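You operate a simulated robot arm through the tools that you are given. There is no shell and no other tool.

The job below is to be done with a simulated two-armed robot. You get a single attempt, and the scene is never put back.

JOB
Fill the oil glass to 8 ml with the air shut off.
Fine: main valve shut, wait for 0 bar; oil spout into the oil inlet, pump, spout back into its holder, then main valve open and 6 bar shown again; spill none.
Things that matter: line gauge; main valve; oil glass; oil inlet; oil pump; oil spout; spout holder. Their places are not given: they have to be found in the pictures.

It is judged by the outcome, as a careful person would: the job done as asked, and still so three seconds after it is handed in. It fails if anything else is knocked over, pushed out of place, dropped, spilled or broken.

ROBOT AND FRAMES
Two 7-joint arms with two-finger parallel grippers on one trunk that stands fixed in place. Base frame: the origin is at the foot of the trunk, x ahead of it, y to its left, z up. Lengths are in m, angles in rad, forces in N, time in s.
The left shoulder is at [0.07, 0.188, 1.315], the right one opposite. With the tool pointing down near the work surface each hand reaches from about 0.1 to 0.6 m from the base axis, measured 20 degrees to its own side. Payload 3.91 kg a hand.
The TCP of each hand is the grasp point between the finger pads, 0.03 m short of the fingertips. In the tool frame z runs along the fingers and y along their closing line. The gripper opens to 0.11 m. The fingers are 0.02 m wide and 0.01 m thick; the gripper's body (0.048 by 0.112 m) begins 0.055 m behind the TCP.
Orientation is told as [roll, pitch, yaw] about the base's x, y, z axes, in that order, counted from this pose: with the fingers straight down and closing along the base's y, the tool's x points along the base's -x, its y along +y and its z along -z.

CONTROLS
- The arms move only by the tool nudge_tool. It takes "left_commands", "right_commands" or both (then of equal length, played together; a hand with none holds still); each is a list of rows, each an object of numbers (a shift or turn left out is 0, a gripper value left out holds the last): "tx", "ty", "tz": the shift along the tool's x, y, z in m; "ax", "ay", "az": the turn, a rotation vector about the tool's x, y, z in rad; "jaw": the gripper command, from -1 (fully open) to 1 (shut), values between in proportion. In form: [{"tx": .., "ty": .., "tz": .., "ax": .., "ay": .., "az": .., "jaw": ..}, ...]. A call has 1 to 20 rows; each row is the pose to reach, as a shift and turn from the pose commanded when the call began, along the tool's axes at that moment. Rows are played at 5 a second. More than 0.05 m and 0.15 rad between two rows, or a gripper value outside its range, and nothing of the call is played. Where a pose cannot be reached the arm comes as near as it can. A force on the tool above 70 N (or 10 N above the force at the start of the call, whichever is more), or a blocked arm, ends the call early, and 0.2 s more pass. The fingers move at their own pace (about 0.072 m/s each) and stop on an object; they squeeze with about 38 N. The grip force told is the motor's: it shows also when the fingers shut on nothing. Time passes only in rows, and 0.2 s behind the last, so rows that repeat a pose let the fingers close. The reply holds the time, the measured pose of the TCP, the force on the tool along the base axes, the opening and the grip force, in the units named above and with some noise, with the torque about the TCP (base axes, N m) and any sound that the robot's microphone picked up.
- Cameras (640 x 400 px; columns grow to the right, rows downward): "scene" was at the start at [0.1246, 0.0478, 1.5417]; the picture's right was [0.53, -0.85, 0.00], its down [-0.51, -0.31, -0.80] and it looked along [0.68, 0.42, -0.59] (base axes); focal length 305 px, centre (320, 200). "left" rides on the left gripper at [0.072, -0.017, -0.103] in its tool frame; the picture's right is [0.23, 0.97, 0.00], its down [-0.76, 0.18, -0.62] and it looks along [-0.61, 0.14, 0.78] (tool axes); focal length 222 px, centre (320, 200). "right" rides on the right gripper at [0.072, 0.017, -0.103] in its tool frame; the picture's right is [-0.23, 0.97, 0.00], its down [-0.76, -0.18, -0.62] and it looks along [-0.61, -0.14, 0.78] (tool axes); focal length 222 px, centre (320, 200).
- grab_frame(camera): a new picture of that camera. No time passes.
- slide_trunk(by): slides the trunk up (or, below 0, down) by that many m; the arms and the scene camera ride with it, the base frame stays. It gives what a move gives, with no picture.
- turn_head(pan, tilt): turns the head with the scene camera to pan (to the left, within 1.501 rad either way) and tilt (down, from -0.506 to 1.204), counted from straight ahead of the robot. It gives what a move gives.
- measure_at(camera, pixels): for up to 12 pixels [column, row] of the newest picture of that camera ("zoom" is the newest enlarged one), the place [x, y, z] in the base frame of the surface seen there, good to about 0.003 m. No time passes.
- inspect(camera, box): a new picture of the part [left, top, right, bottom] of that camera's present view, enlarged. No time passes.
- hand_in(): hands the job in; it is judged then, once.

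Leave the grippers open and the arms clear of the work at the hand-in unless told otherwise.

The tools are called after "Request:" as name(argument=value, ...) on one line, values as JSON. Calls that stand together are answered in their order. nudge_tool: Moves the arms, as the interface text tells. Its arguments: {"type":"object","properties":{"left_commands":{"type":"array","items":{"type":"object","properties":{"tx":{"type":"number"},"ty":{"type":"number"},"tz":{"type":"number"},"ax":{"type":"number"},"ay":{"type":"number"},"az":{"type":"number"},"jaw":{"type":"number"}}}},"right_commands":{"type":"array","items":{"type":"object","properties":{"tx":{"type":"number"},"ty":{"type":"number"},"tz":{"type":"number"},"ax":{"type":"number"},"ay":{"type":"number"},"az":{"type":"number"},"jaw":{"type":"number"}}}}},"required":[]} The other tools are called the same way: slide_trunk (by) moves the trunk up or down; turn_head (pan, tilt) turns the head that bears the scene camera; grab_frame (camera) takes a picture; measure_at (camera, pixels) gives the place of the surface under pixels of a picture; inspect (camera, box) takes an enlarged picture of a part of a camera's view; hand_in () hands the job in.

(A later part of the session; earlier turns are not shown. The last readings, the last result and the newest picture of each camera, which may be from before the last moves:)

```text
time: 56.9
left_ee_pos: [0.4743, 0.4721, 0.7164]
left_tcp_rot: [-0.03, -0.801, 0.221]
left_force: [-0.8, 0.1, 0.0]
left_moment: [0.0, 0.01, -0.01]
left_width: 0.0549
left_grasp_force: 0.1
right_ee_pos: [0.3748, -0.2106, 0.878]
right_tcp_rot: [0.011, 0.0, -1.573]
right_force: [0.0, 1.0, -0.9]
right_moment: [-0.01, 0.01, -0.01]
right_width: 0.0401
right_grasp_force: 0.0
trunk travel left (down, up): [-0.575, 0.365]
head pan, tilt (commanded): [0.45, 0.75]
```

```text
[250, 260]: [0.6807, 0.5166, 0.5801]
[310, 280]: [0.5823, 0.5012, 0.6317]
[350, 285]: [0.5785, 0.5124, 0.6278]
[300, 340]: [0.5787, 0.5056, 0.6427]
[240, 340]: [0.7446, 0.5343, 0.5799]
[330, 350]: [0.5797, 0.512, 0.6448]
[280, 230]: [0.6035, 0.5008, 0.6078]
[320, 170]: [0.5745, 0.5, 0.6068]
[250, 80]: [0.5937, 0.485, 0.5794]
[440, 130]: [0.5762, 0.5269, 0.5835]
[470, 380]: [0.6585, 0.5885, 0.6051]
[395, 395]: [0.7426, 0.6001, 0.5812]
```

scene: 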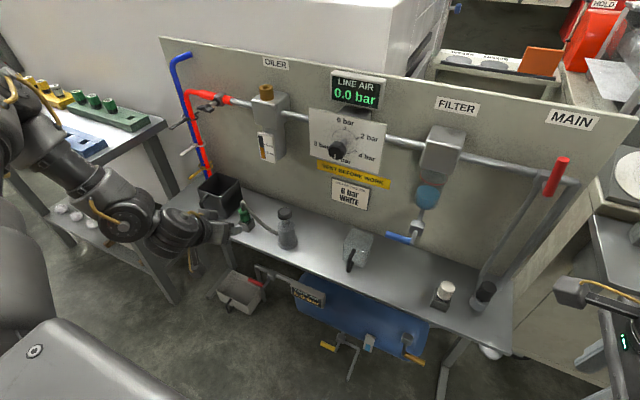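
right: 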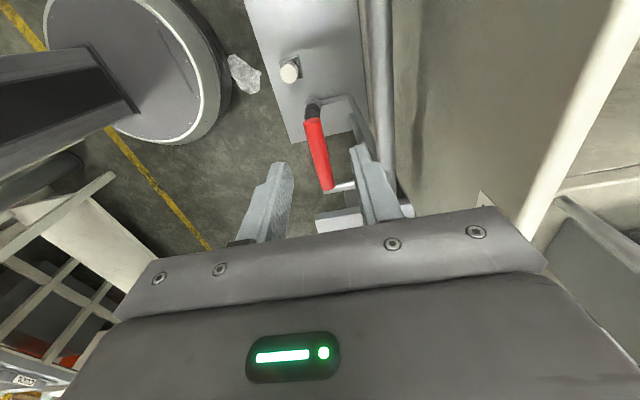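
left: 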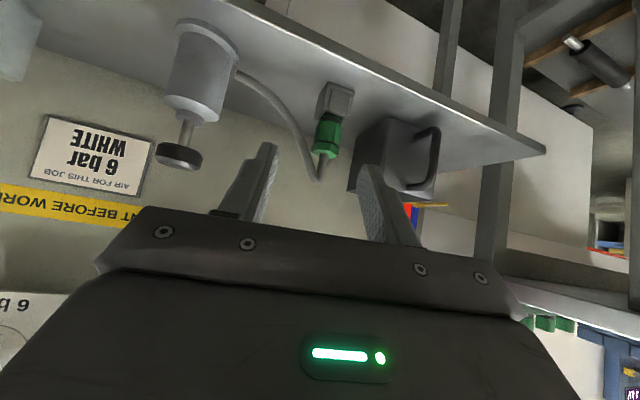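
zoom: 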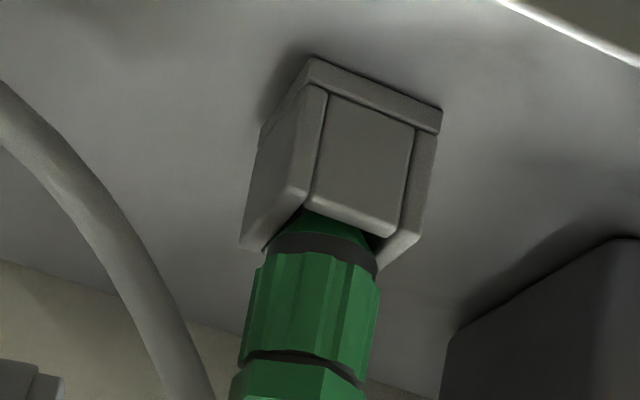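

The spout's body is centred about (0.594, 0.505), green from z ≈ 0.622 to 0.665; the hose drops on its -y side. To keep the -y finger under the hose I turn the hand to yaw about -0.3 here, and narrow the opening to 38 mm.

Request:
nudge_tool(left_commands=[{"ax": 0.0935, "ay": 0.003, "az": 0.09, "jaw": 0.31}, {"ax": 0.187, "ay": 0.0055, "az": 0.1805, "jaw": 0.31}, {"ax": 0.2805, "ay": 0.008, "az": 0.271, "jaw": 0.31}, {"ax": 0.374, "ay": 0.011, "az": 0.361, "jaw": 0.31}, {"ax": 0.374, "ay": 0.011, "az": 0.361, "jaw": 0.31}])

Request:
grab_frame(camera="left")

```text
time: 58.1
left_ee_pos: [0.4745, 0.472, 0.7169]
left_tcp_rot: [-0.03, -0.802, -0.301]
left_force: [0.8, -0.8, -0.7]
left_moment: [0.01, -0.01, -0.01]
left_width: 0.0382
left_grasp_force: 0.1
right_ee_pos: [0.3749, -0.2094, 0.8778]
right_tcp_rot: [0.009, 0.0, -1.573]
right_force: [0.4, -0.3, -0.4]
right_moment: [-0.01, -0.02, 0.01]
right_width: 0.0404
right_grasp_force: 0.0
trunk travel left (down, up): [-0.575, 0.365]
head pan, tilt (commanded): [0.45, 0.75]
```

```text
taken
```

left: 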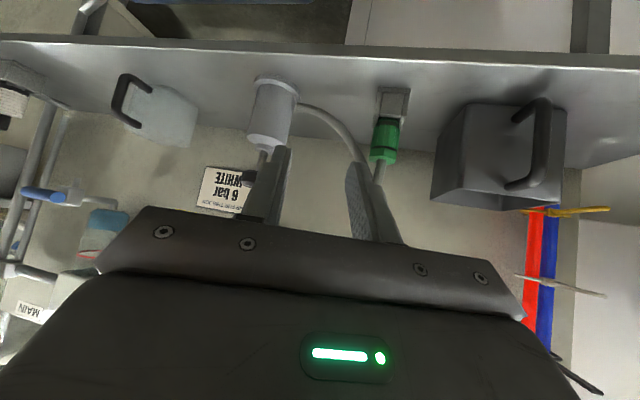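

Now I go to the pre-grasp point, 7 cm back from the spout along the finger direction.

Request:
nudge_tool(left_commands=[{"tx": -0.0062, "ty": 0.0236, "tz": 0.0143}, {"tx": -0.0124, "ty": 0.0472, "tz": 0.0286}, {"tx": -0.0186, "ty": 0.0708, "tz": 0.0429}, {"tx": -0.0186, "ty": 0.0708, "tz": 0.0429}])

Request:
grab_frame(camera="left")

Request:
inspect(camera="scene", box=[190, 170, 310, 260])

```text
time: 59.1
left_ee_pos: [0.5296, 0.5263, 0.7116]
left_tcp_rot: [-0.032, -0.8, -0.299]
left_force: [0.3, -0.4, 0.2]
left_moment: [0.01, 0.03, -0.04]
left_width: 0.0379
left_grasp_force: 0.0
left hand out of reach, approached as far as the arm can: row 3, 4
right_ee_pos: [0.3753, -0.2102, 0.8771]
right_tcp_rot: [0.01, 0.001, -1.573]
right_force: [0.5, 0.1, 0.2]
right_moment: [0.0, 0.03, -0.03]
right_width: 0.0404
right_grasp_force: 0.2
trunk travel left (down, up): [-0.575, 0.365]
head pan, tilt (commanded): [0.45, 0.75]
```

```text
taken
```

left: 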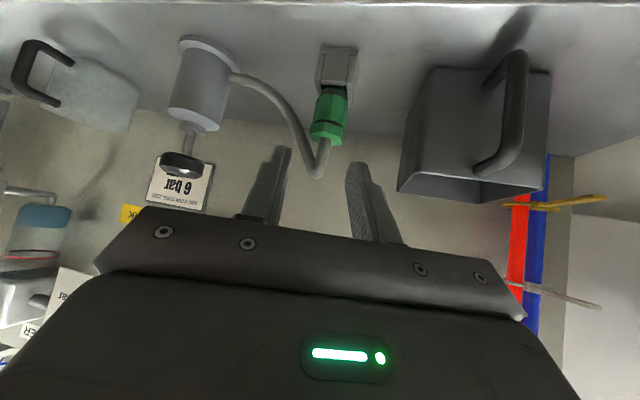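

```text
4.44 times, centred on (250, 215) of scene
```

zoom: 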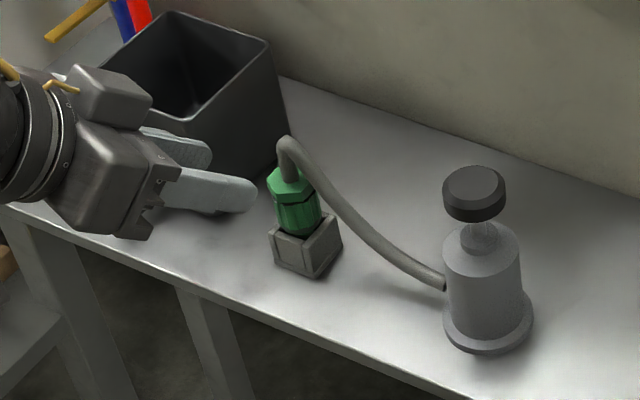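

The arm reaches its low limit relative to the shoulder again. I raise the hand 0.1 m, then lower the trunk 0.12 m so the hand works higher relative to the shoulder.

Request:
nudge_tool(left_commands=[{"tx": -0.024, "ty": -0.001, "tz": -0.023}, {"tx": -0.048, "ty": -0.001, "tz": -0.046}, {"tx": -0.072, "ty": -0.002, "tz": -0.0695}, {"tx": -0.072, "ty": -0.002, "tz": -0.0695}])

Request:
slide_trunk(by=-0.13)

Request:
grab_frame(camera="left")

Request:
grab_frame(camera="scene")

```text
time: 60.1
left_ee_pos: [0.5324, 0.5237, 0.8093]
left_tcp_rot: [-0.03, -0.798, -0.299]
left_force: [0.2, -1.2, -0.3]
left_moment: [-0.02, -0.01, -0.02]
left_width: 0.0378
left_grasp_force: 0.0
right_ee_pos: [0.3751, -0.2083, 0.8763]
right_tcp_rot: [0.01, 0.001, -1.572]
right_force: [0.0, -0.6, 0.4]
right_moment: [-0.05, -0.01, 0.0]
right_width: 0.0401
right_grasp_force: 0.1
trunk travel left (down, up): [-0.575, 0.365]
head pan, tilt (commanded): [0.45, 0.75]
```

```text
time: 61.7
left_ee_pos: [0.5316, 0.5242, 0.681]
left_tcp_rot: [-0.032, -0.801, -0.301]
left_force: [0.7, -0.4, 0.2]
left_moment: [-0.03, 0.02, 0.0]
left_width: 0.0379
left_grasp_force: 0.1
right_ee_pos: [0.3744, -0.2097, 0.7476]
right_tcp_rot: [0.01, 0.0, -1.572]
right_force: [-0.5, -0.4, -0.3]
right_moment: [-0.03, 0.01, 0.0]
right_width: 0.0401
right_grasp_force: 0.1
trunk travel left (down, up): [-0.445, 0.495]
head pan, tilt (commanded): [0.45, 0.75]
```

```text
taken
```

left: 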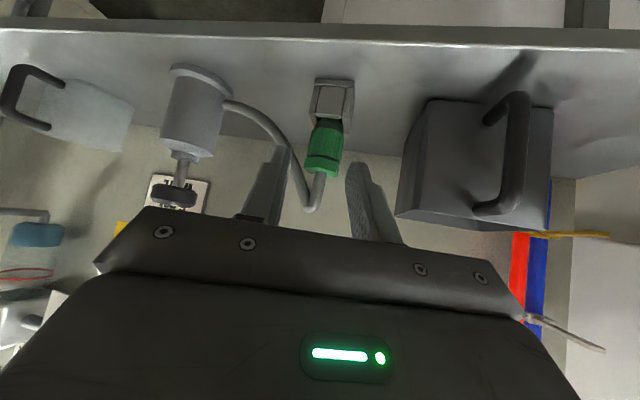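

```text
taken
```

scene: 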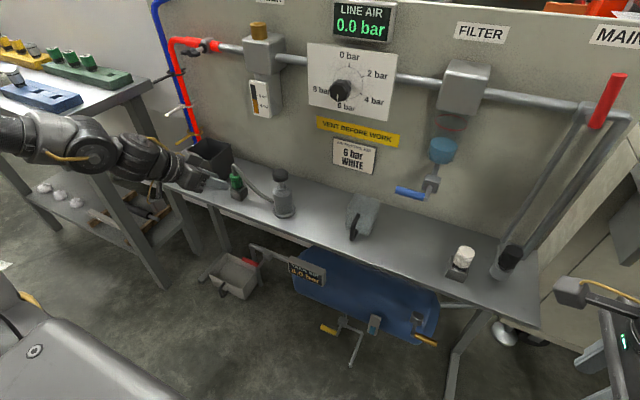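

This lower view shows the spout more from the front. I zoom and re-measure the spout to fix its axis.

Request:
inspect(camera="scene", box=[195, 145, 305, 225])

Request:
measure_at(camera="zoom", pixels=[[235, 185], [220, 185], [253, 185], [240, 220], [225, 225], [256, 222], [240, 250], [265, 265], [225, 145], [300, 160], [330, 200], [175, 180]])

```text
5.00 times, centred on (250, 185) of scene
```

zoom: 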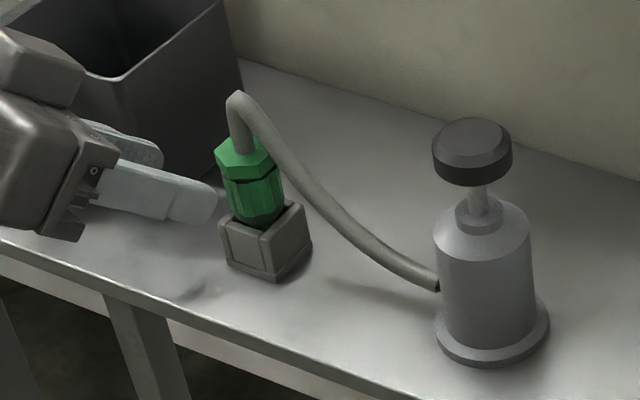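

```text
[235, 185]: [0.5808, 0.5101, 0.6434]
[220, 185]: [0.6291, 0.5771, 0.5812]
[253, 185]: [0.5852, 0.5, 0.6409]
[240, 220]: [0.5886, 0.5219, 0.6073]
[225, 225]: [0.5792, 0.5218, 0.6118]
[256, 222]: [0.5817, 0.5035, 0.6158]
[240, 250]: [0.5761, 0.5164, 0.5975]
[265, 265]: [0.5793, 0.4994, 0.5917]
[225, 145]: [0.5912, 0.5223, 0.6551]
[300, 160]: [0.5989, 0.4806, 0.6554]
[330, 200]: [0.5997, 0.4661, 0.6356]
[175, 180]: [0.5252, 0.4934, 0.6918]
```

The spout axis is at about (0.595, 0.506), cap radius about 16 mm, holder top z ≈ 0.615. I line up first: 5 cm back along the finger axis from the grasp point.

Request:
nudge_tool(left_commands=[{"tx": -0.0157, "ty": 0.0037, "tz": 0.0125, "jaw": 0.33}, {"tx": -0.0157, "ty": 0.0037, "tz": 0.0125, "jaw": 0.33}])

Request:
inspect(camera="left", box=[220, 60, 420, 220])

Request:
inspect(camera="scene", box=[195, 145, 305, 225])

```text
time: 62.3
left_ee_pos: [0.5521, 0.5214, 0.6817]
left_tcp_rot: [-0.033, -0.802, -0.297]
left_force: [0.7, -0.2, -0.6]
left_moment: [-0.02, -0.04, 0.03]
left_width: 0.0369
left_grasp_force: 0.0
right_ee_pos: [0.3743, -0.2092, 0.7485]
right_tcp_rot: [0.01, 0.0, -1.573]
right_force: [0.2, 0.4, -0.2]
right_moment: [0.01, -0.01, -0.03]
right_width: 0.0402
right_grasp_force: 0.0
trunk travel left (down, up): [-0.445, 0.495]
head pan, tilt (commanded): [0.45, 0.75]
```

```text
2.50 times, centred on (320, 140) of left
```

zoom: 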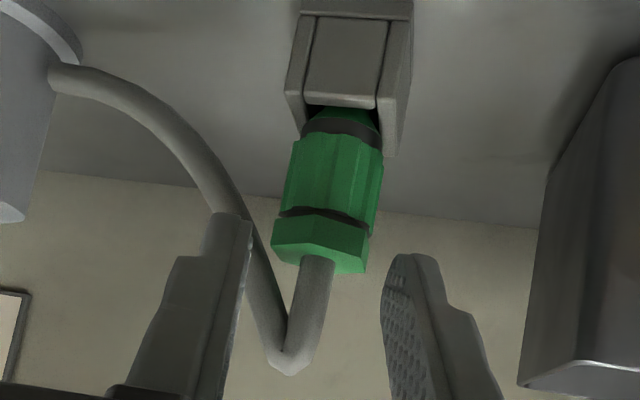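

```text
5.00 times, centred on (250, 185) of scene
```

zoom: 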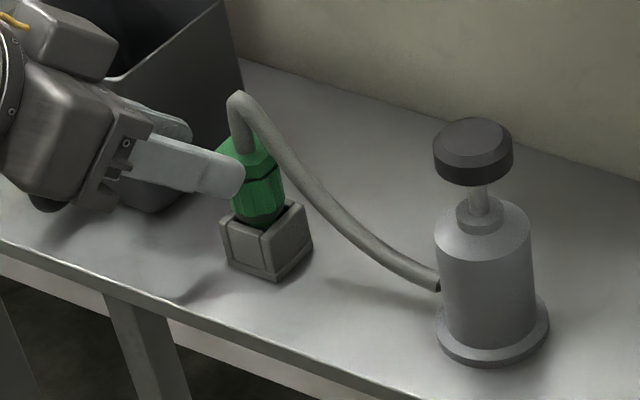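

The fingers straddle the spout's line. I check the lateral centring with points on the cap and body edges in the left view.

Request:
inspect(camera="left", box=[300, 90, 400, 170])

Request:
measure_at(camera="zoom", pixels=[[90, 280], [110, 250], [220, 280], [240, 200], [100, 200], [170, 180], [160, 230], [140, 285], [165, 100], [250, 150], [320, 270], [330, 310]])

```text
5.00 times, centred on (350, 130) of left
```

zoom: 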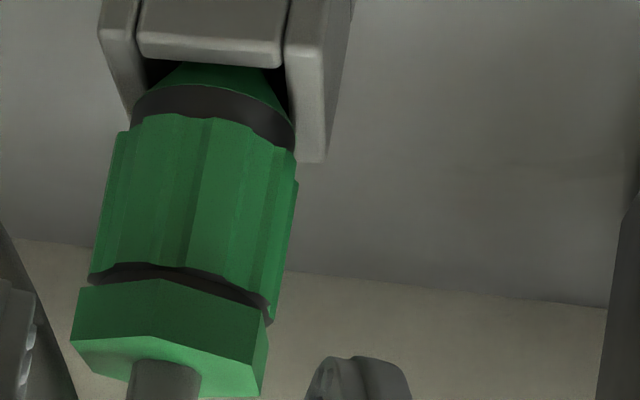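

```text
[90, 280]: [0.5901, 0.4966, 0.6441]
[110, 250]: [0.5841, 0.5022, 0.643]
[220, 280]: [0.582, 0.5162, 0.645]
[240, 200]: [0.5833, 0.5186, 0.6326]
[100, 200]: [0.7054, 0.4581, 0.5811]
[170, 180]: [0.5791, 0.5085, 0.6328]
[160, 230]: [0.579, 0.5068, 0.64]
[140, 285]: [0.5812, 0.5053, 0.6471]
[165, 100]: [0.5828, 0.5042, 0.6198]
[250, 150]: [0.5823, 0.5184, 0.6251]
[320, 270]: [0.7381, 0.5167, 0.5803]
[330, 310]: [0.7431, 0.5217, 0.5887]
```

The spout axis comes out at (0.596, 0.5075), so I shift 1.5 mm toward +y and advance 5 cm along the fingers, in small steps.

Request:
nudge_tool(left_commands=[{"tx": -0.001, "ty": 0.0015, "tz": 0.015}, {"tx": -0.001, "ty": 0.0015, "tz": 0.03}, {"tx": -0.001, "ty": 0.0015, "tz": 0.04}, {"tx": -0.001, "ty": 0.0015, "tz": 0.05}, {"tx": -0.001, "ty": 0.0015, "tz": 0.05}])

Request:
inspect(camera="left", box=[220, 60, 420, 220])

Request:
inspect(camera="scene", box=[195, 145, 305, 225])

```text
time: 63.5
left_ee_pos: [0.587, 0.5097, 0.6487]
left_tcp_rot: [-0.033, -0.8, -0.299]
left_force: [0.3, -0.4, -0.7]
left_moment: [0.0, 0.0, 0.0]
left_width: 0.0368
left_grasp_force: 0.2
right_ee_pos: [0.3746, -0.2098, 0.7477]
right_tcp_rot: [0.01, -0.001, -1.572]
right_force: [-0.4, 0.2, 0.2]
right_moment: [-0.03, 0.0, 0.02]
right_width: 0.0401
right_grasp_force: 0.0
trunk travel left (down, up): [-0.445, 0.495]
head pan, tilt (commanded): [0.45, 0.75]
```

```text
2.50 times, centred on (320, 140) of left
```

zoom: 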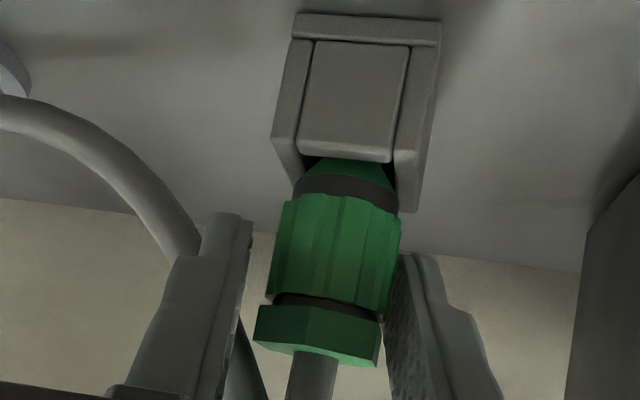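

```text
5.00 times, centred on (250, 185) of scene
```

zoom: 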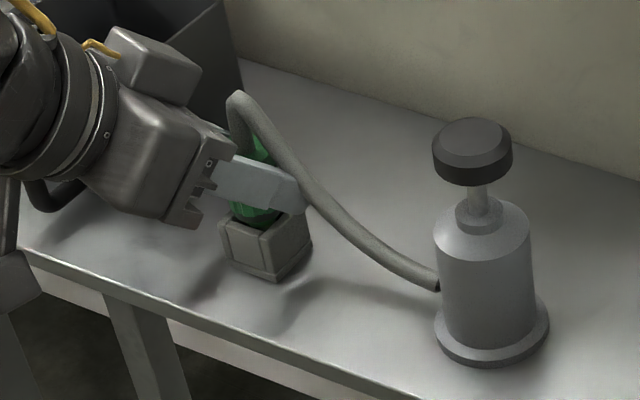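

The spout is between the pads, force still zero; it sits nearer the +y finger. I shift 2.5 mm that way and close gently.

Request:
nudge_tool(left_commands=[{"ty": 0.0025, "jaw": 0.36}, {"ty": 0.0025, "jaw": 0.42}, {"ty": 0.0025, "jaw": 0.5}, {"ty": 0.0025, "jaw": 0.7}, {"ty": 0.0025, "jaw": 1.0}, {"ty": 0.0025, "jaw": 1.0}])

Request:
inspect(camera="left", box=[220, 60, 420, 220])

Request:
inspect(camera="scene", box=[195, 145, 305, 225])

```text
time: 64.9
left_ee_pos: [0.5879, 0.5127, 0.6487]
left_tcp_rot: [-0.033, -0.8, -0.299]
left_force: [-0.4, -0.2, 0.5]
left_moment: [0.04, -0.01, 0.0]
left_width: 0.0289
left_grasp_force: 37.8
right_ee_pos: [0.3755, -0.2086, 0.7485]
right_tcp_rot: [0.011, 0.001, -1.573]
right_force: [1.1, -0.1, -0.1]
right_moment: [0.03, 0.0, 0.02]
right_width: 0.0403
right_grasp_force: 0.0
trunk travel left (down, up): [-0.445, 0.495]
head pan, tilt (commanded): [0.45, 0.75]
```

```text
2.50 times, centred on (320, 140) of left
```

zoom: 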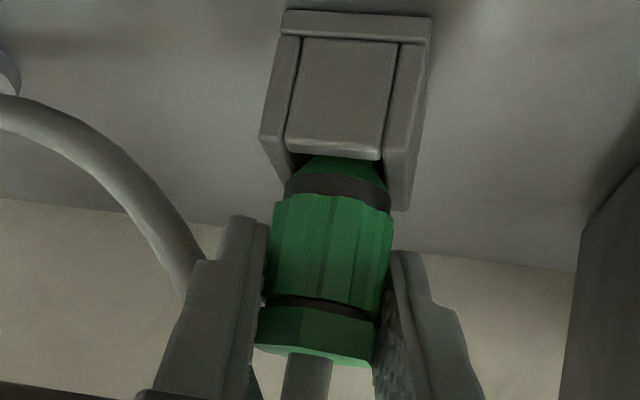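

```text
5.00 times, centred on (250, 185) of scene
```

zoom: 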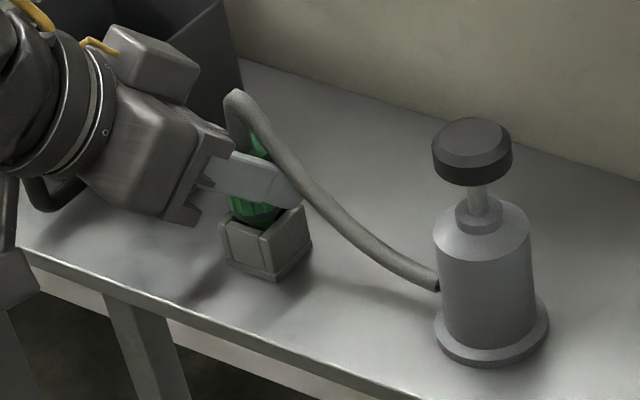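

Gripped: opening 28.9 mm, 38 N. I lift straight up 6 cm slowly and check.

Request:
nudge_tool(left_commands=[{"tx": -0.0072, "ty": -0.0002, "tz": -0.007}, {"tx": -0.0144, "ty": -0.0004, "tz": -0.0139}, {"tx": -0.0216, "ty": -0.0006, "tz": -0.0209}, {"tx": -0.0288, "ty": -0.0008, "tz": -0.0278}, {"tx": -0.036, "ty": -0.001, "tz": -0.0348}, {"tx": -0.0432, "ty": -0.0013, "tz": -0.0417}, {"tx": -0.0432, "ty": -0.0013, "tz": -0.0417}])

Request:
inspect(camera="left", box=[220, 60, 420, 220])

Request:
inspect(camera="scene", box=[175, 110, 325, 230])

```text
time: 66.5
left_ee_pos: [0.5873, 0.512, 0.708]
left_tcp_rot: [-0.031, -0.8, -0.298]
left_force: [0.1, 0.4, -0.8]
left_moment: [0.04, 0.02, -0.03]
left_width: 0.0286
left_grasp_force: 37.5
right_ee_pos: [0.3754, -0.2093, 0.7457]
right_tcp_rot: [0.01, 0.001, -1.572]
right_force: [0.0, 0.4, 0.0]
right_moment: [0.0, -0.01, -0.02]
right_width: 0.04
right_grasp_force: 0.1
trunk travel left (down, up): [-0.445, 0.495]
head pan, tilt (commanded): [0.45, 0.75]
```

```text
2.50 times, centred on (320, 140) of left
```

zoom: 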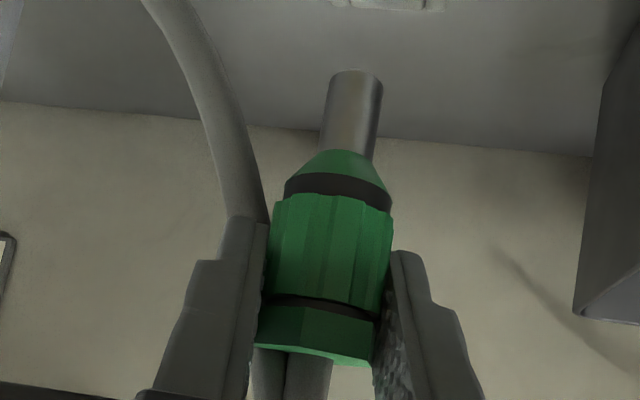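

```text
3.33 times, centred on (250, 170) of scene
```

zoom: 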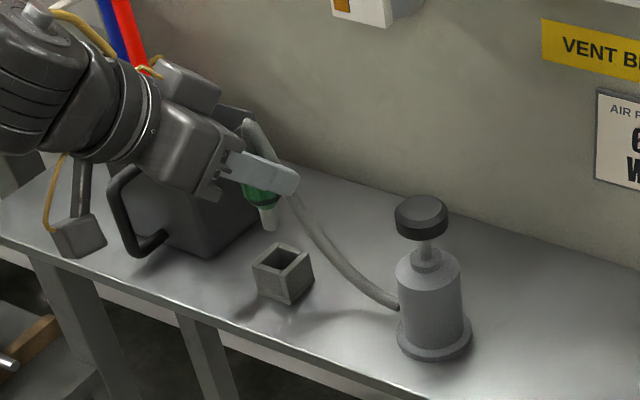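

The spout is out, with a metal nozzle below the green body; the hose follows freely. I measure the nozzle and the empty holder for alignment later.

Request:
measure_at(camera="zoom", pixels=[[282, 257], [258, 262], [285, 245], [310, 262], [285, 275], [282, 268], [268, 225], [265, 205]])

Request:
inspect(camera="left", box=[290, 70, 390, 150])

Request:
measure_at(camera="zoom", pixels=[[170, 100], [200, 105], [230, 105], [195, 150], [185, 190], [170, 240], [220, 240], [130, 280], [175, 300], [240, 300]])

```text
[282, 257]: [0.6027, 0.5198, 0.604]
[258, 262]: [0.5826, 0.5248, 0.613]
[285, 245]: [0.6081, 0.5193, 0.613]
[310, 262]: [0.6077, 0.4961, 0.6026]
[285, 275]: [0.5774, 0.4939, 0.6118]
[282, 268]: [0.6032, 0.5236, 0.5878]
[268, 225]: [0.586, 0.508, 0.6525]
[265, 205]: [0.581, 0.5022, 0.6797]
```

```text
5.00 times, centred on (340, 110) of left
```

zoom: 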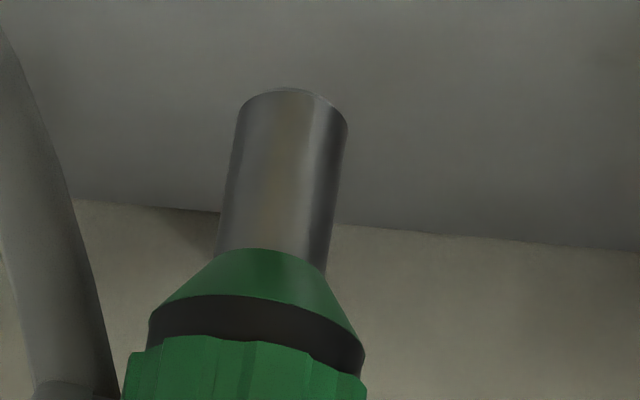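

```text
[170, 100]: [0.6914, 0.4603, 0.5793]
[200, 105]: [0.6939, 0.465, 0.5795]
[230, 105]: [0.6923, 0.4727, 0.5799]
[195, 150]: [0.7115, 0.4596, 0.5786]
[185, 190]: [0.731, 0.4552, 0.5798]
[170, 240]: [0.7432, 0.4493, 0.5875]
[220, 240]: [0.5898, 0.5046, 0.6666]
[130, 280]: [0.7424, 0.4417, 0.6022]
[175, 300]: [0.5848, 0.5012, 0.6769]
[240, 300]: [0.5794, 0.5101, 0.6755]
```

I measure on the nozzle itself now (it spans roughly x 220–345, y 90–270 in this zoom).

Request:
measure_at(camera="zoom", pixels=[[290, 93], [290, 105], [250, 130], [290, 130], [330, 130], [240, 190], [280, 190], [320, 190], [230, 235], [270, 235], [310, 245], [265, 275]])

```text
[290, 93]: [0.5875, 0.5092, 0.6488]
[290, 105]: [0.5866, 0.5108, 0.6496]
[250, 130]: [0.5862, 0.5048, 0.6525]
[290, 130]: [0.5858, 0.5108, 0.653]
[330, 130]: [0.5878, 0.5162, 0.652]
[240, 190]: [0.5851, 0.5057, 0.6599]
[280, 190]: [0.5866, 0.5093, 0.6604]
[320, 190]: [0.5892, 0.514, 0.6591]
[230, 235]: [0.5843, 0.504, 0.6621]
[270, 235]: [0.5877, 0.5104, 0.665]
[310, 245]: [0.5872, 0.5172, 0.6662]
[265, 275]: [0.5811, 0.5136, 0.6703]
```

Nozzle: about 13 mm thick, its tip 60 mm below the grasp point and its axis offset about (+5.5, -3) mm from it. Before raising, I measure the hose-clamp thumbscrew and pipe on the panel that the hand will pass.

Request:
inspect(camera="scene", box=[150, 10, 310, 130])

```text
3.33 times, centred on (230, 70) of scene
```

zoom: 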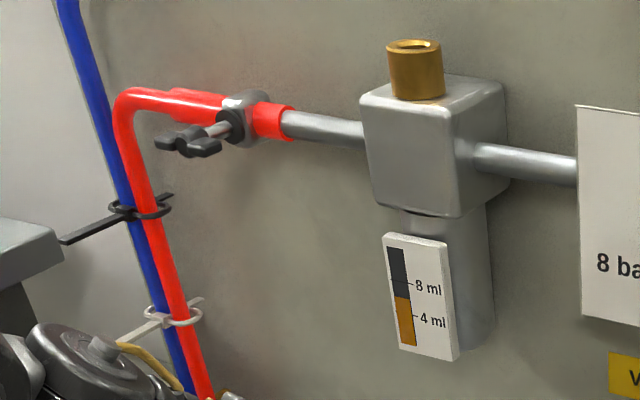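

Request:
measure_at(camera="zoom", pixels=[[165, 143], [190, 140], [210, 148], [235, 125], [245, 98], [300, 125], [65, 240], [415, 48], [150, 330], [395, 280], [405, 300], [425, 340]])

```text
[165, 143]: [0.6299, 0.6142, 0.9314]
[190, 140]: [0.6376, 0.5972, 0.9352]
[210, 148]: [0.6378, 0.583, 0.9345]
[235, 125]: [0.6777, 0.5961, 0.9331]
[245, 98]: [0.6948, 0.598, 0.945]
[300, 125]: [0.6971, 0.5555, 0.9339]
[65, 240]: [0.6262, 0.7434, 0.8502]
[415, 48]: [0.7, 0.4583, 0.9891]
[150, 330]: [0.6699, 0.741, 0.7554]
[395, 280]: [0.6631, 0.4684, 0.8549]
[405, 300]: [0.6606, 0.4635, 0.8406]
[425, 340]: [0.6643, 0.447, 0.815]
```

Thumbscrew is at x ≥ 0.63, y 0.58–0.61, clear of the hand's path. I back the hand off 5 cm, then raise the trunk 0.30 m with the spout held upright.

Request:
nudge_tool(left_commands=[{"tx": 0.0063, "ty": -0.0054, "tz": -0.016}, {"tx": 0.0125, "ty": -0.0109, "tz": -0.032}, {"tx": 0.0188, "ty": -0.0163, "tz": -0.0478}, {"tx": 0.0188, "ty": -0.0163, "tz": -0.0478}])

Request:
slide_trunk(by=0.3)

Request:
grab_frame(camera="scene")

Request:
grab_frame(camera="left")

```text
time: 67.5
left_ee_pos: [0.5377, 0.5128, 0.7278]
left_tcp_rot: [-0.032, -0.8, -0.3]
left_force: [0.1, 0.1, -0.9]
left_moment: [0.0, 0.0, 0.01]
left_width: 0.0284
left_grasp_force: 38.1
right_ee_pos: [0.3757, -0.2096, 0.7471]
right_tcp_rot: [0.009, 0.0, -1.571]
right_force: [-0.6, 0.7, 0.1]
right_moment: [0.01, 0.01, 0.0]
right_width: 0.0403
right_grasp_force: 0.0
trunk travel left (down, up): [-0.445, 0.495]
head pan, tilt (commanded): [0.45, 0.75]
```

```text
time: 70.5
left_ee_pos: [0.5377, 0.5147, 1.0286]
left_tcp_rot: [-0.031, -0.802, -0.299]
left_force: [-0.2, 0.0, -1.0]
left_moment: [0.0, 0.03, 0.02]
left_width: 0.0283
left_grasp_force: 38.5
right_ee_pos: [0.3761, -0.2088, 1.047]
right_tcp_rot: [0.01, -0.001, -1.573]
right_force: [-0.4, -0.8, 0.0]
right_moment: [0.0, 0.02, 0.0]
right_width: 0.0404
right_grasp_force: 0.0
trunk travel left (down, up): [-0.745, 0.195]
head pan, tilt (commanded): [0.45, 0.75]
```

```text
taken
```

scene: 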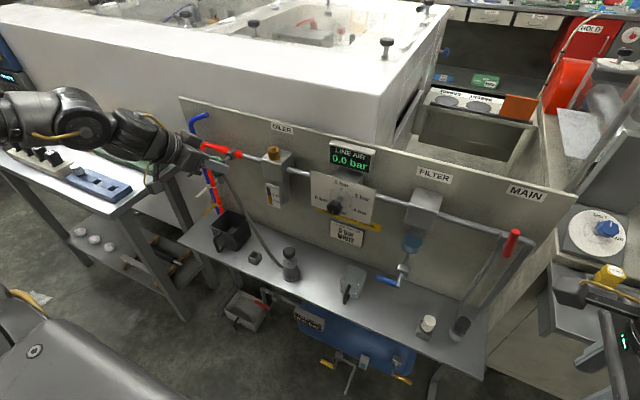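

```text
taken
```

left: 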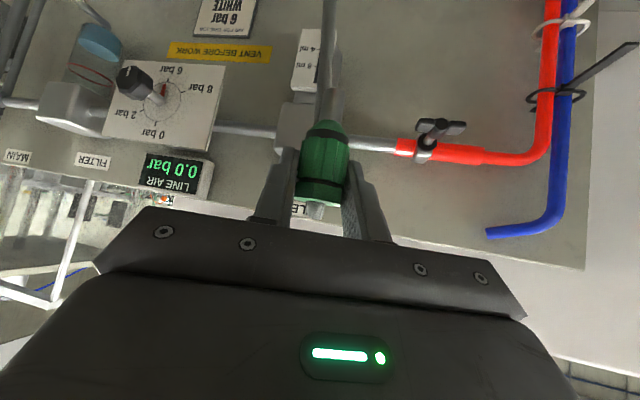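

The pump has stayed put and the hose reaches. I now raise a little and move over the inlet: target grasp point (0.6865, 0.4525, 1.09), nozzle tip about 3.5 cm above the rim.

Request:
nudge_tool(left_commands=[{"tx": -0.0223, "ty": -0.0007, "tz": -0.0216}, {"tx": -0.0446, "ty": -0.0013, "tz": -0.0431}, {"tx": -0.0724, "ty": -0.0043, "tz": -0.014}, {"tx": -0.1002, "ty": -0.0072, "tz": 0.0151}, {"tx": -0.128, "ty": -0.0102, "tz": 0.0442}, {"tx": -0.1558, "ty": -0.0131, "tz": 0.0733}, {"tx": -0.1558, "ty": -0.0131, "tz": 0.0733}])

Request:
grab_frame(camera="left")

Request:
inspect(camera="scene", box=[210, 100, 330, 200])

```text
time: 72.1
left_ee_pos: [0.6891, 0.4497, 1.0865]
left_tcp_rot: [-0.031, -0.803, -0.299]
left_force: [-0.5, 0.1, -0.2]
left_moment: [0.0, -0.02, 0.0]
left_width: 0.0287
left_grasp_force: 38.1
right_ee_pos: [0.3742, -0.2088, 1.0484]
right_tcp_rot: [0.012, -0.003, -1.571]
right_force: [0.2, 0.6, 0.0]
right_moment: [-0.04, -0.04, -0.01]
right_width: 0.0401
right_grasp_force: 0.0
trunk travel left (down, up): [-0.745, 0.195]
head pan, tilt (commanded): [0.45, 0.75]
```

```text
taken
```

left: 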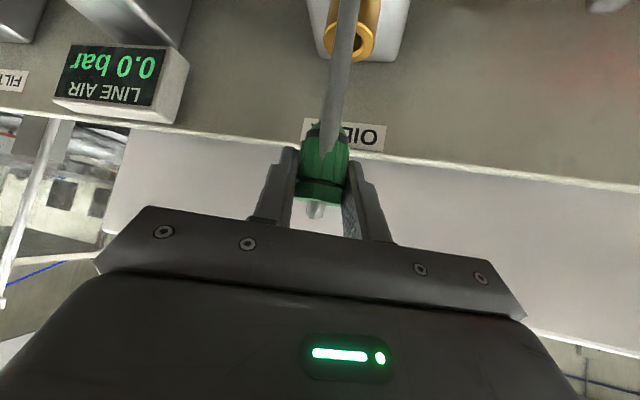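

```text
4.00 times, centred on (270, 150) of scene
```

zoom: 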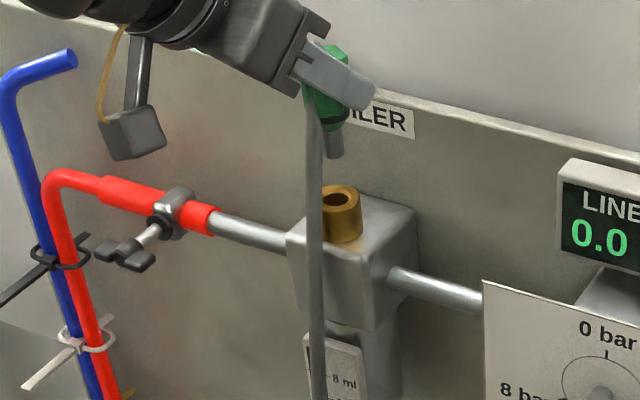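

The nozzle hangs just above the brass inlet. I zoom tightly and measure nozzle and inlet in the same pictures.

Request:
inspect(camera="scene", box=[275, 110, 315, 165])

Request:
inspect(camera="left", box=[280, 0, 400, 130])

```text
7.27 times, centred on (295, 138) of scene
```

zoom: 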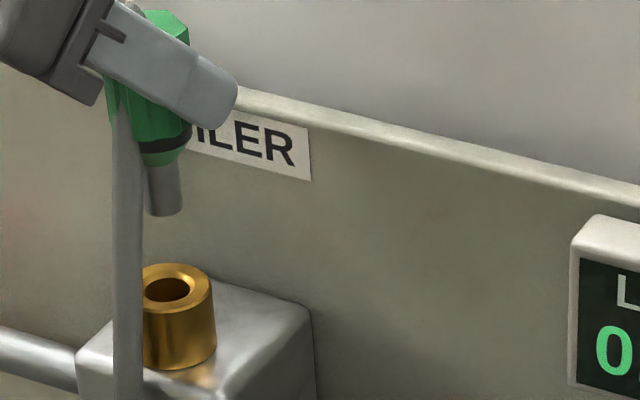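

```text
3.08 times, centred on (340, 65) of left
```

zoom: 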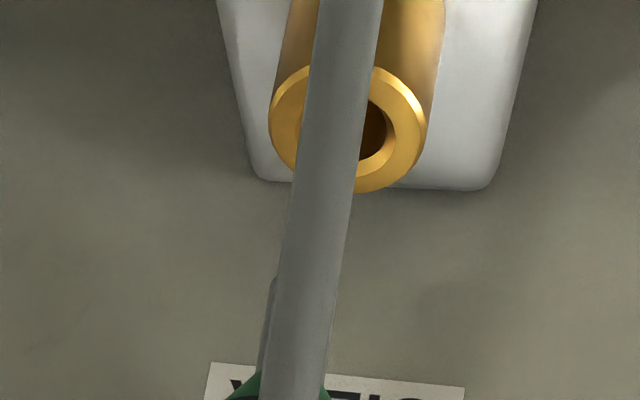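

I re-take the scene zoom and measure nozzle edges and the rim.

Request:
inspect(camera="scene", box=[285, 125, 305, 160])

```text
11.43 times, centred on (295, 142) of scene
```

zoom: 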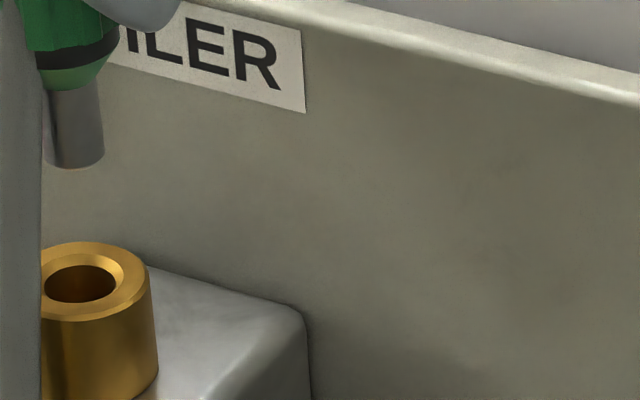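

Request:
measure_at(camera="zoom", pixels=[[55, 150], [75, 150], [95, 150], [75, 163], [75, 120], [95, 110], [140, 280], [100, 248], [60, 252], [100, 312], [60, 308], [125, 300]])

```text
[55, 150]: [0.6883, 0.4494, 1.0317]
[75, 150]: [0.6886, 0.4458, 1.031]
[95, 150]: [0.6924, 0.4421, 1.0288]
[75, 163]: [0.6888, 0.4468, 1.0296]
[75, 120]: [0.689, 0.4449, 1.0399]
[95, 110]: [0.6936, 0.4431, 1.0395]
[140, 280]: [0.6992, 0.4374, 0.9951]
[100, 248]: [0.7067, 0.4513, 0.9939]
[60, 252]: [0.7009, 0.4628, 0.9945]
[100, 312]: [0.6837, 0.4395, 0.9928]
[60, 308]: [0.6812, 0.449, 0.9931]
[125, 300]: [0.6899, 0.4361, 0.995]
```

Nozzle axis about (0.694, 0.450), hole centre about (0.6925, 0.4497): aligned within 1–2 mm. I lower 4 cm slowly, watching the force.

Request:
nudge_tool(left_commands=[{"tx": 0.0079, "ty": 0.0, "tz": 0.0063}, {"tx": 0.0151, "ty": 0.0001, "tz": 0.0132}, {"tx": 0.0223, "ty": 0.0003, "tz": 0.0202}, {"tx": 0.0266, "ty": 0.0005, "tz": 0.0243}, {"tx": 0.0295, "ty": 0.0005, "tz": 0.0271}, {"tx": 0.0295, "ty": 0.0005, "tz": 0.0271}])

Request:
inspect(camera="scene", box=[270, 120, 320, 170])

```text
time: 73.5
left_ee_pos: [0.6873, 0.4502, 1.053]
left_tcp_rot: [-0.027, -0.807, -0.301]
left_force: [7.4, 3.6, 11.2]
left_moment: [0.15, -0.43, 0.07]
left_width: 0.0288
left_grasp_force: 37.6
right_ee_pos: [0.3742, -0.2099, 1.0476]
right_tcp_rot: [0.011, 0.0, -1.573]
right_force: [-0.3, 0.9, -0.4]
right_moment: [0.0, -0.02, 0.0]
right_width: 0.04
right_grasp_force: 0.1
trunk travel left (down, up): [-0.745, 0.195]
head pan, tilt (commanded): [0.45, 0.75]
```

```text
8.00 times, centred on (295, 145) of scene
```

zoom: 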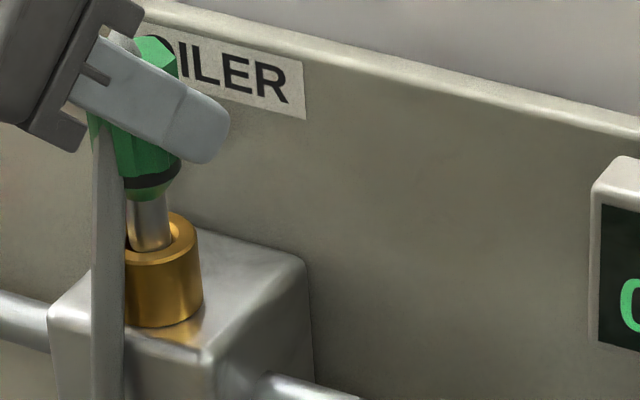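

The nozzle touched the chamfer and the reaction (+7, +4, +11 N) says it should move away from me, +x and +y. I lift a little, shift (+2.5, +1.2) mm, and lower again.

Request:
nudge_tool(left_commands=[{"tx": -0.0072, "ty": 0.0017, "tz": -0.0042}, {"tx": -0.0072, "ty": 0.0017, "tz": -0.0042}, {"tx": -0.0043, "ty": 0.0018, "tz": -0.0014}, {"tx": -0.0014, "ty": 0.0019, "tz": 0.0014}, {"tx": 0.0022, "ty": 0.002, "tz": 0.0049}, {"tx": 0.0022, "ty": 0.002, "tz": 0.0049}])

Request:
inspect(camera="scene", box=[270, 120, 320, 170])

```text
time: 74.9
left_ee_pos: [0.6891, 0.4541, 1.0458]
left_tcp_rot: [-0.032, -0.802, -0.301]
left_force: [-0.1, -0.1, -0.4]
left_moment: [0.02, -0.02, 0.02]
left_width: 0.0287
left_grasp_force: 38.6
right_ee_pos: [0.3748, -0.2091, 1.0476]
right_tcp_rot: [0.011, 0.0, -1.573]
right_force: [-0.8, 0.3, -0.8]
right_moment: [-0.01, -0.04, -0.03]
right_width: 0.0402
right_grasp_force: 0.1
trunk travel left (down, up): [-0.745, 0.195]
head pan, tilt (commanded): [0.45, 0.75]
```

```text
8.00 times, centred on (295, 145) of scene
```

zoom: 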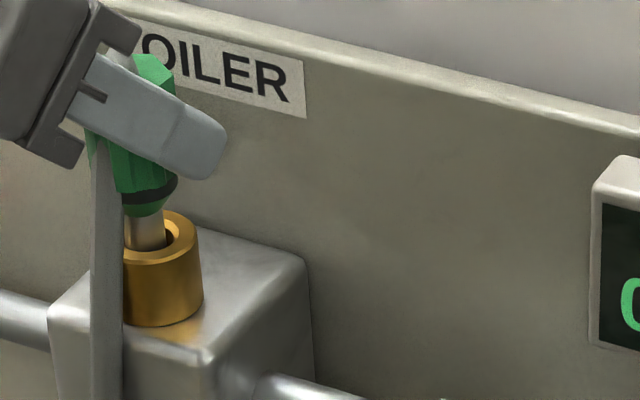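

Force is zero and the nozzle tip is now below the rim, inside the mouth. The dark gap shows on the right, so I shift 1 mm toward -y and lower 1.8 cm more in small steps.

Request:
nudge_tool(left_commands=[{"tx": 0.0019, "ty": -0.0009, "tz": 0.0023}, {"tx": 0.0041, "ty": -0.0008, "tz": 0.0044}, {"tx": 0.0063, "ty": -0.0008, "tz": 0.0065}, {"tx": 0.0084, "ty": -0.0007, "tz": 0.0085}, {"tx": 0.0106, "ty": -0.0006, "tz": 0.0106}, {"tx": 0.0128, "ty": -0.0006, "tz": 0.0127}, {"tx": 0.0128, "ty": -0.0006, "tz": 0.0127}])

Request:
inspect(camera="scene", box=[270, 120, 320, 170])

```text
time: 76.5
left_ee_pos: [0.6866, 0.4523, 1.0349]
left_tcp_rot: [-0.024, -0.814, -0.302]
left_force: [5.4, 10.3, 33.5]
left_moment: [0.31, -0.46, 0.23]
left_width: 0.0286
left_grasp_force: 38.0
right_ee_pos: [0.3708, -0.2103, 1.0496]
right_tcp_rot: [0.015, 0.0, -1.572]
right_force: [-0.2, -0.4, -0.1]
right_moment: [0.0, -0.01, 0.0]
right_width: 0.0401
right_grasp_force: 0.0
trunk travel left (down, up): [-0.745, 0.195]
head pan, tilt (commanded): [0.45, 0.75]
```

```text
8.00 times, centred on (295, 145) of scene
```

zoom: 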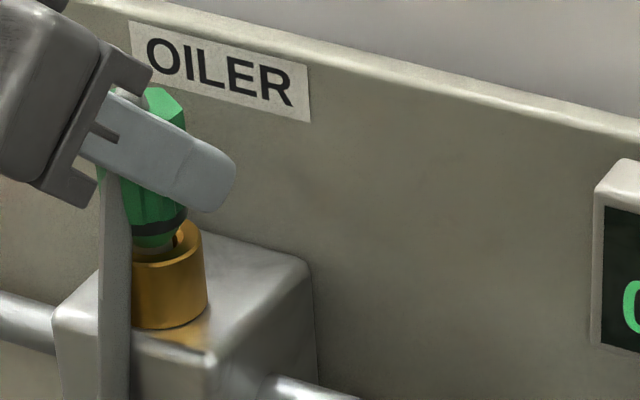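

It went in 18 mm, then pressed at 33 N with sideways push toward +x, +y. I ease up 4 mm, shift (+1.5, +2) mm and lower again gently.

Request:
nudge_tool(left_commands=[{"tx": -0.0064, "ty": 0.0012, "tz": -0.0051}, {"tx": -0.0064, "ty": 0.0022, "tz": -0.0051}, {"tx": -0.0035, "ty": 0.0023, "tz": -0.0023}, {"tx": -0.002, "ty": 0.0023, "tz": -0.001}, {"tx": -0.0006, "ty": 0.0024, "tz": 0.0005}, {"tx": -0.0006, "ty": 0.0024, "tz": 0.0005}])

Request:
inspect(camera="scene", box=[270, 120, 320, 170])

Request:
grab_frame(camera="left")

```text
time: 77.9
left_ee_pos: [0.6859, 0.4511, 1.0346]
left_tcp_rot: [-0.027, -0.812, -0.302]
left_force: [0.4, 6.0, 37.2]
left_moment: [0.3, -0.18, 0.12]
left_width: 0.0285
left_grasp_force: 37.9
right_ee_pos: [0.3719, -0.2104, 1.0486]
right_tcp_rot: [0.016, 0.002, -1.573]
right_force: [-0.4, 0.4, -0.7]
right_moment: [-0.01, -0.02, -0.01]
right_width: 0.0401
right_grasp_force: 0.1
trunk travel left (down, up): [-0.745, 0.195]
head pan, tilt (commanded): [0.45, 0.75]
```

```text
8.00 times, centred on (295, 145) of scene
```

zoom: 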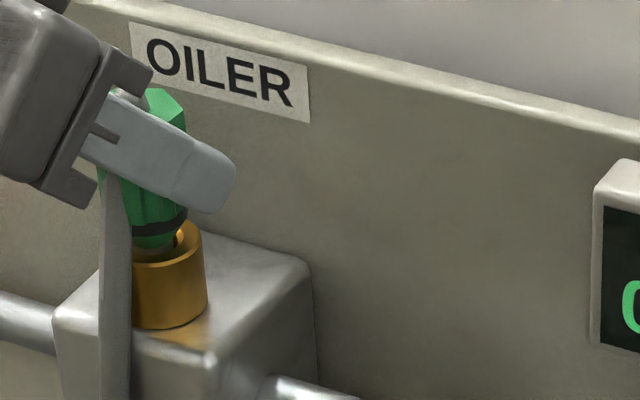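

```text
taken
```

left: 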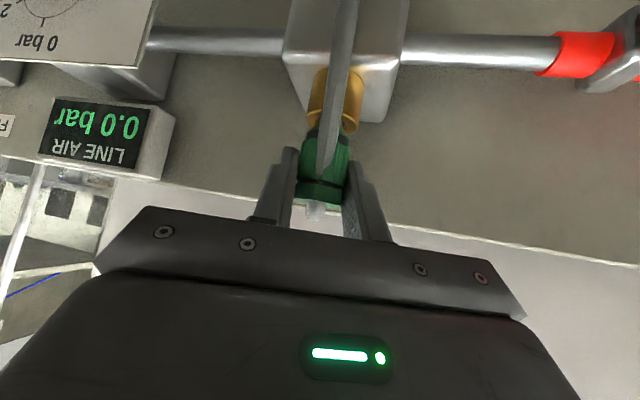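

Now the force is almost purely vertical (37 N), so it is bottomed or seated. I look closer at the seat and relax the push.

Request:
nudge_tool(left_commands=[{"tx": -0.0036, "tz": -0.0035}, {"tx": -0.0036, "tz": -0.0035}])

Request:
inspect(camera="scene", box=[280, 128, 304, 163])

Request:
inspect(camera="left", box=[280, 50, 380, 210])

```text
time: 78.5
left_ee_pos: [0.6861, 0.4522, 1.0326]
left_tcp_rot: [-0.028, -0.803, -0.302]
left_force: [2.1, 5.2, 24.8]
left_moment: [0.29, -0.26, 0.08]
left_width: 0.0286
left_grasp_force: 38.3
right_ee_pos: [0.3715, -0.2106, 1.0491]
right_tcp_rot: [0.013, 0.001, -1.573]
right_force: [0.0, 0.2, -0.3]
right_moment: [-0.04, -0.02, 0.0]
right_width: 0.0404
right_grasp_force: 0.1
trunk travel left (down, up): [-0.745, 0.195]
head pan, tilt (commanded): [0.45, 0.75]
```

```text
11.43 times, centred on (292, 146) of scene
```

zoom: 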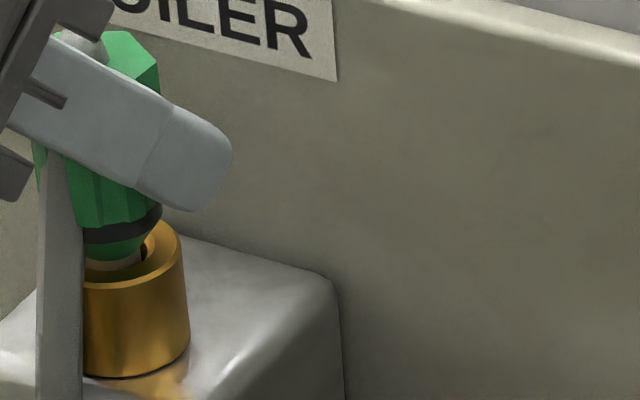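

```text
2.50 times, centred on (330, 130) of left
```

zoom: 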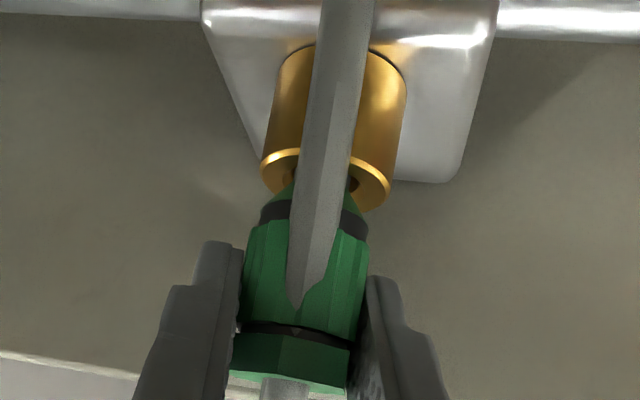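

The nozzle is in the bore with its cone at rim height, resting on the bore's floor (vertical force only). I relax the push by another 4 mm of command so little force remains.

Request:
nudge_tool(left_commands=[{"tx": -0.0014, "ty": 0.0008, "tz": -0.0014}, {"tx": -0.0029, "ty": 0.001, "tz": -0.0028}, {"tx": -0.0029, "ty": 0.001, "tz": -0.0028}])

Request:
inspect(camera="scene", box=[280, 128, 304, 163])

Request:
measure_at(camera="zoom", pixels=[[110, 262], [110, 245], [110, 235], [100, 210], [150, 240], [140, 270], [165, 235], [120, 300], [95, 275]])

```text
time: 79.3
left_ee_pos: [0.687, 0.4516, 1.0345]
left_tcp_rot: [-0.031, -0.797, -0.3]
left_force: [-3.5, -7.6, 3.2]
left_moment: [-0.2, 0.11, 0.02]
left_width: 0.0286
left_grasp_force: 38.2
right_ee_pos: [0.3745, -0.2111, 1.0475]
right_tcp_rot: [0.011, 0.002, -1.573]
right_force: [0.1, -0.2, 0.1]
right_moment: [0.01, 0.02, 0.01]
right_width: 0.0403
right_grasp_force: 0.1
trunk travel left (down, up): [-0.745, 0.195]
head pan, tilt (commanded): [0.45, 0.75]
```

```text
11.43 times, centred on (292, 146) of scene
```

zoom: 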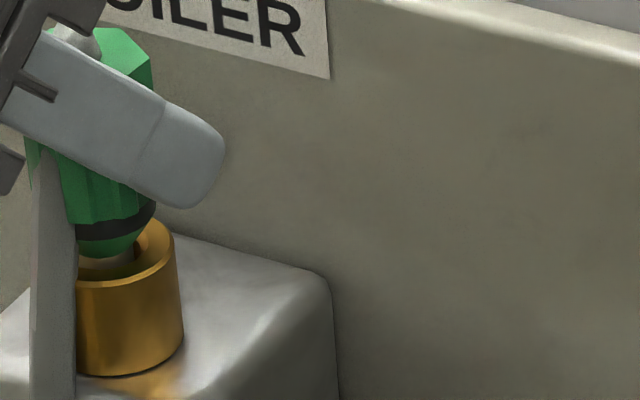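

```text
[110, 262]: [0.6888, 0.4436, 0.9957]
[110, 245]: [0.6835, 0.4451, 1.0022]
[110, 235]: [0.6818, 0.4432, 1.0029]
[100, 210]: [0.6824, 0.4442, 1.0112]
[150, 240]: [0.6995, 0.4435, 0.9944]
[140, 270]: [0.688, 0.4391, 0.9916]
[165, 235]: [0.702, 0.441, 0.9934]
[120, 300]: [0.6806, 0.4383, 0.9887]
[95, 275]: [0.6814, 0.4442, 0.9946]
```

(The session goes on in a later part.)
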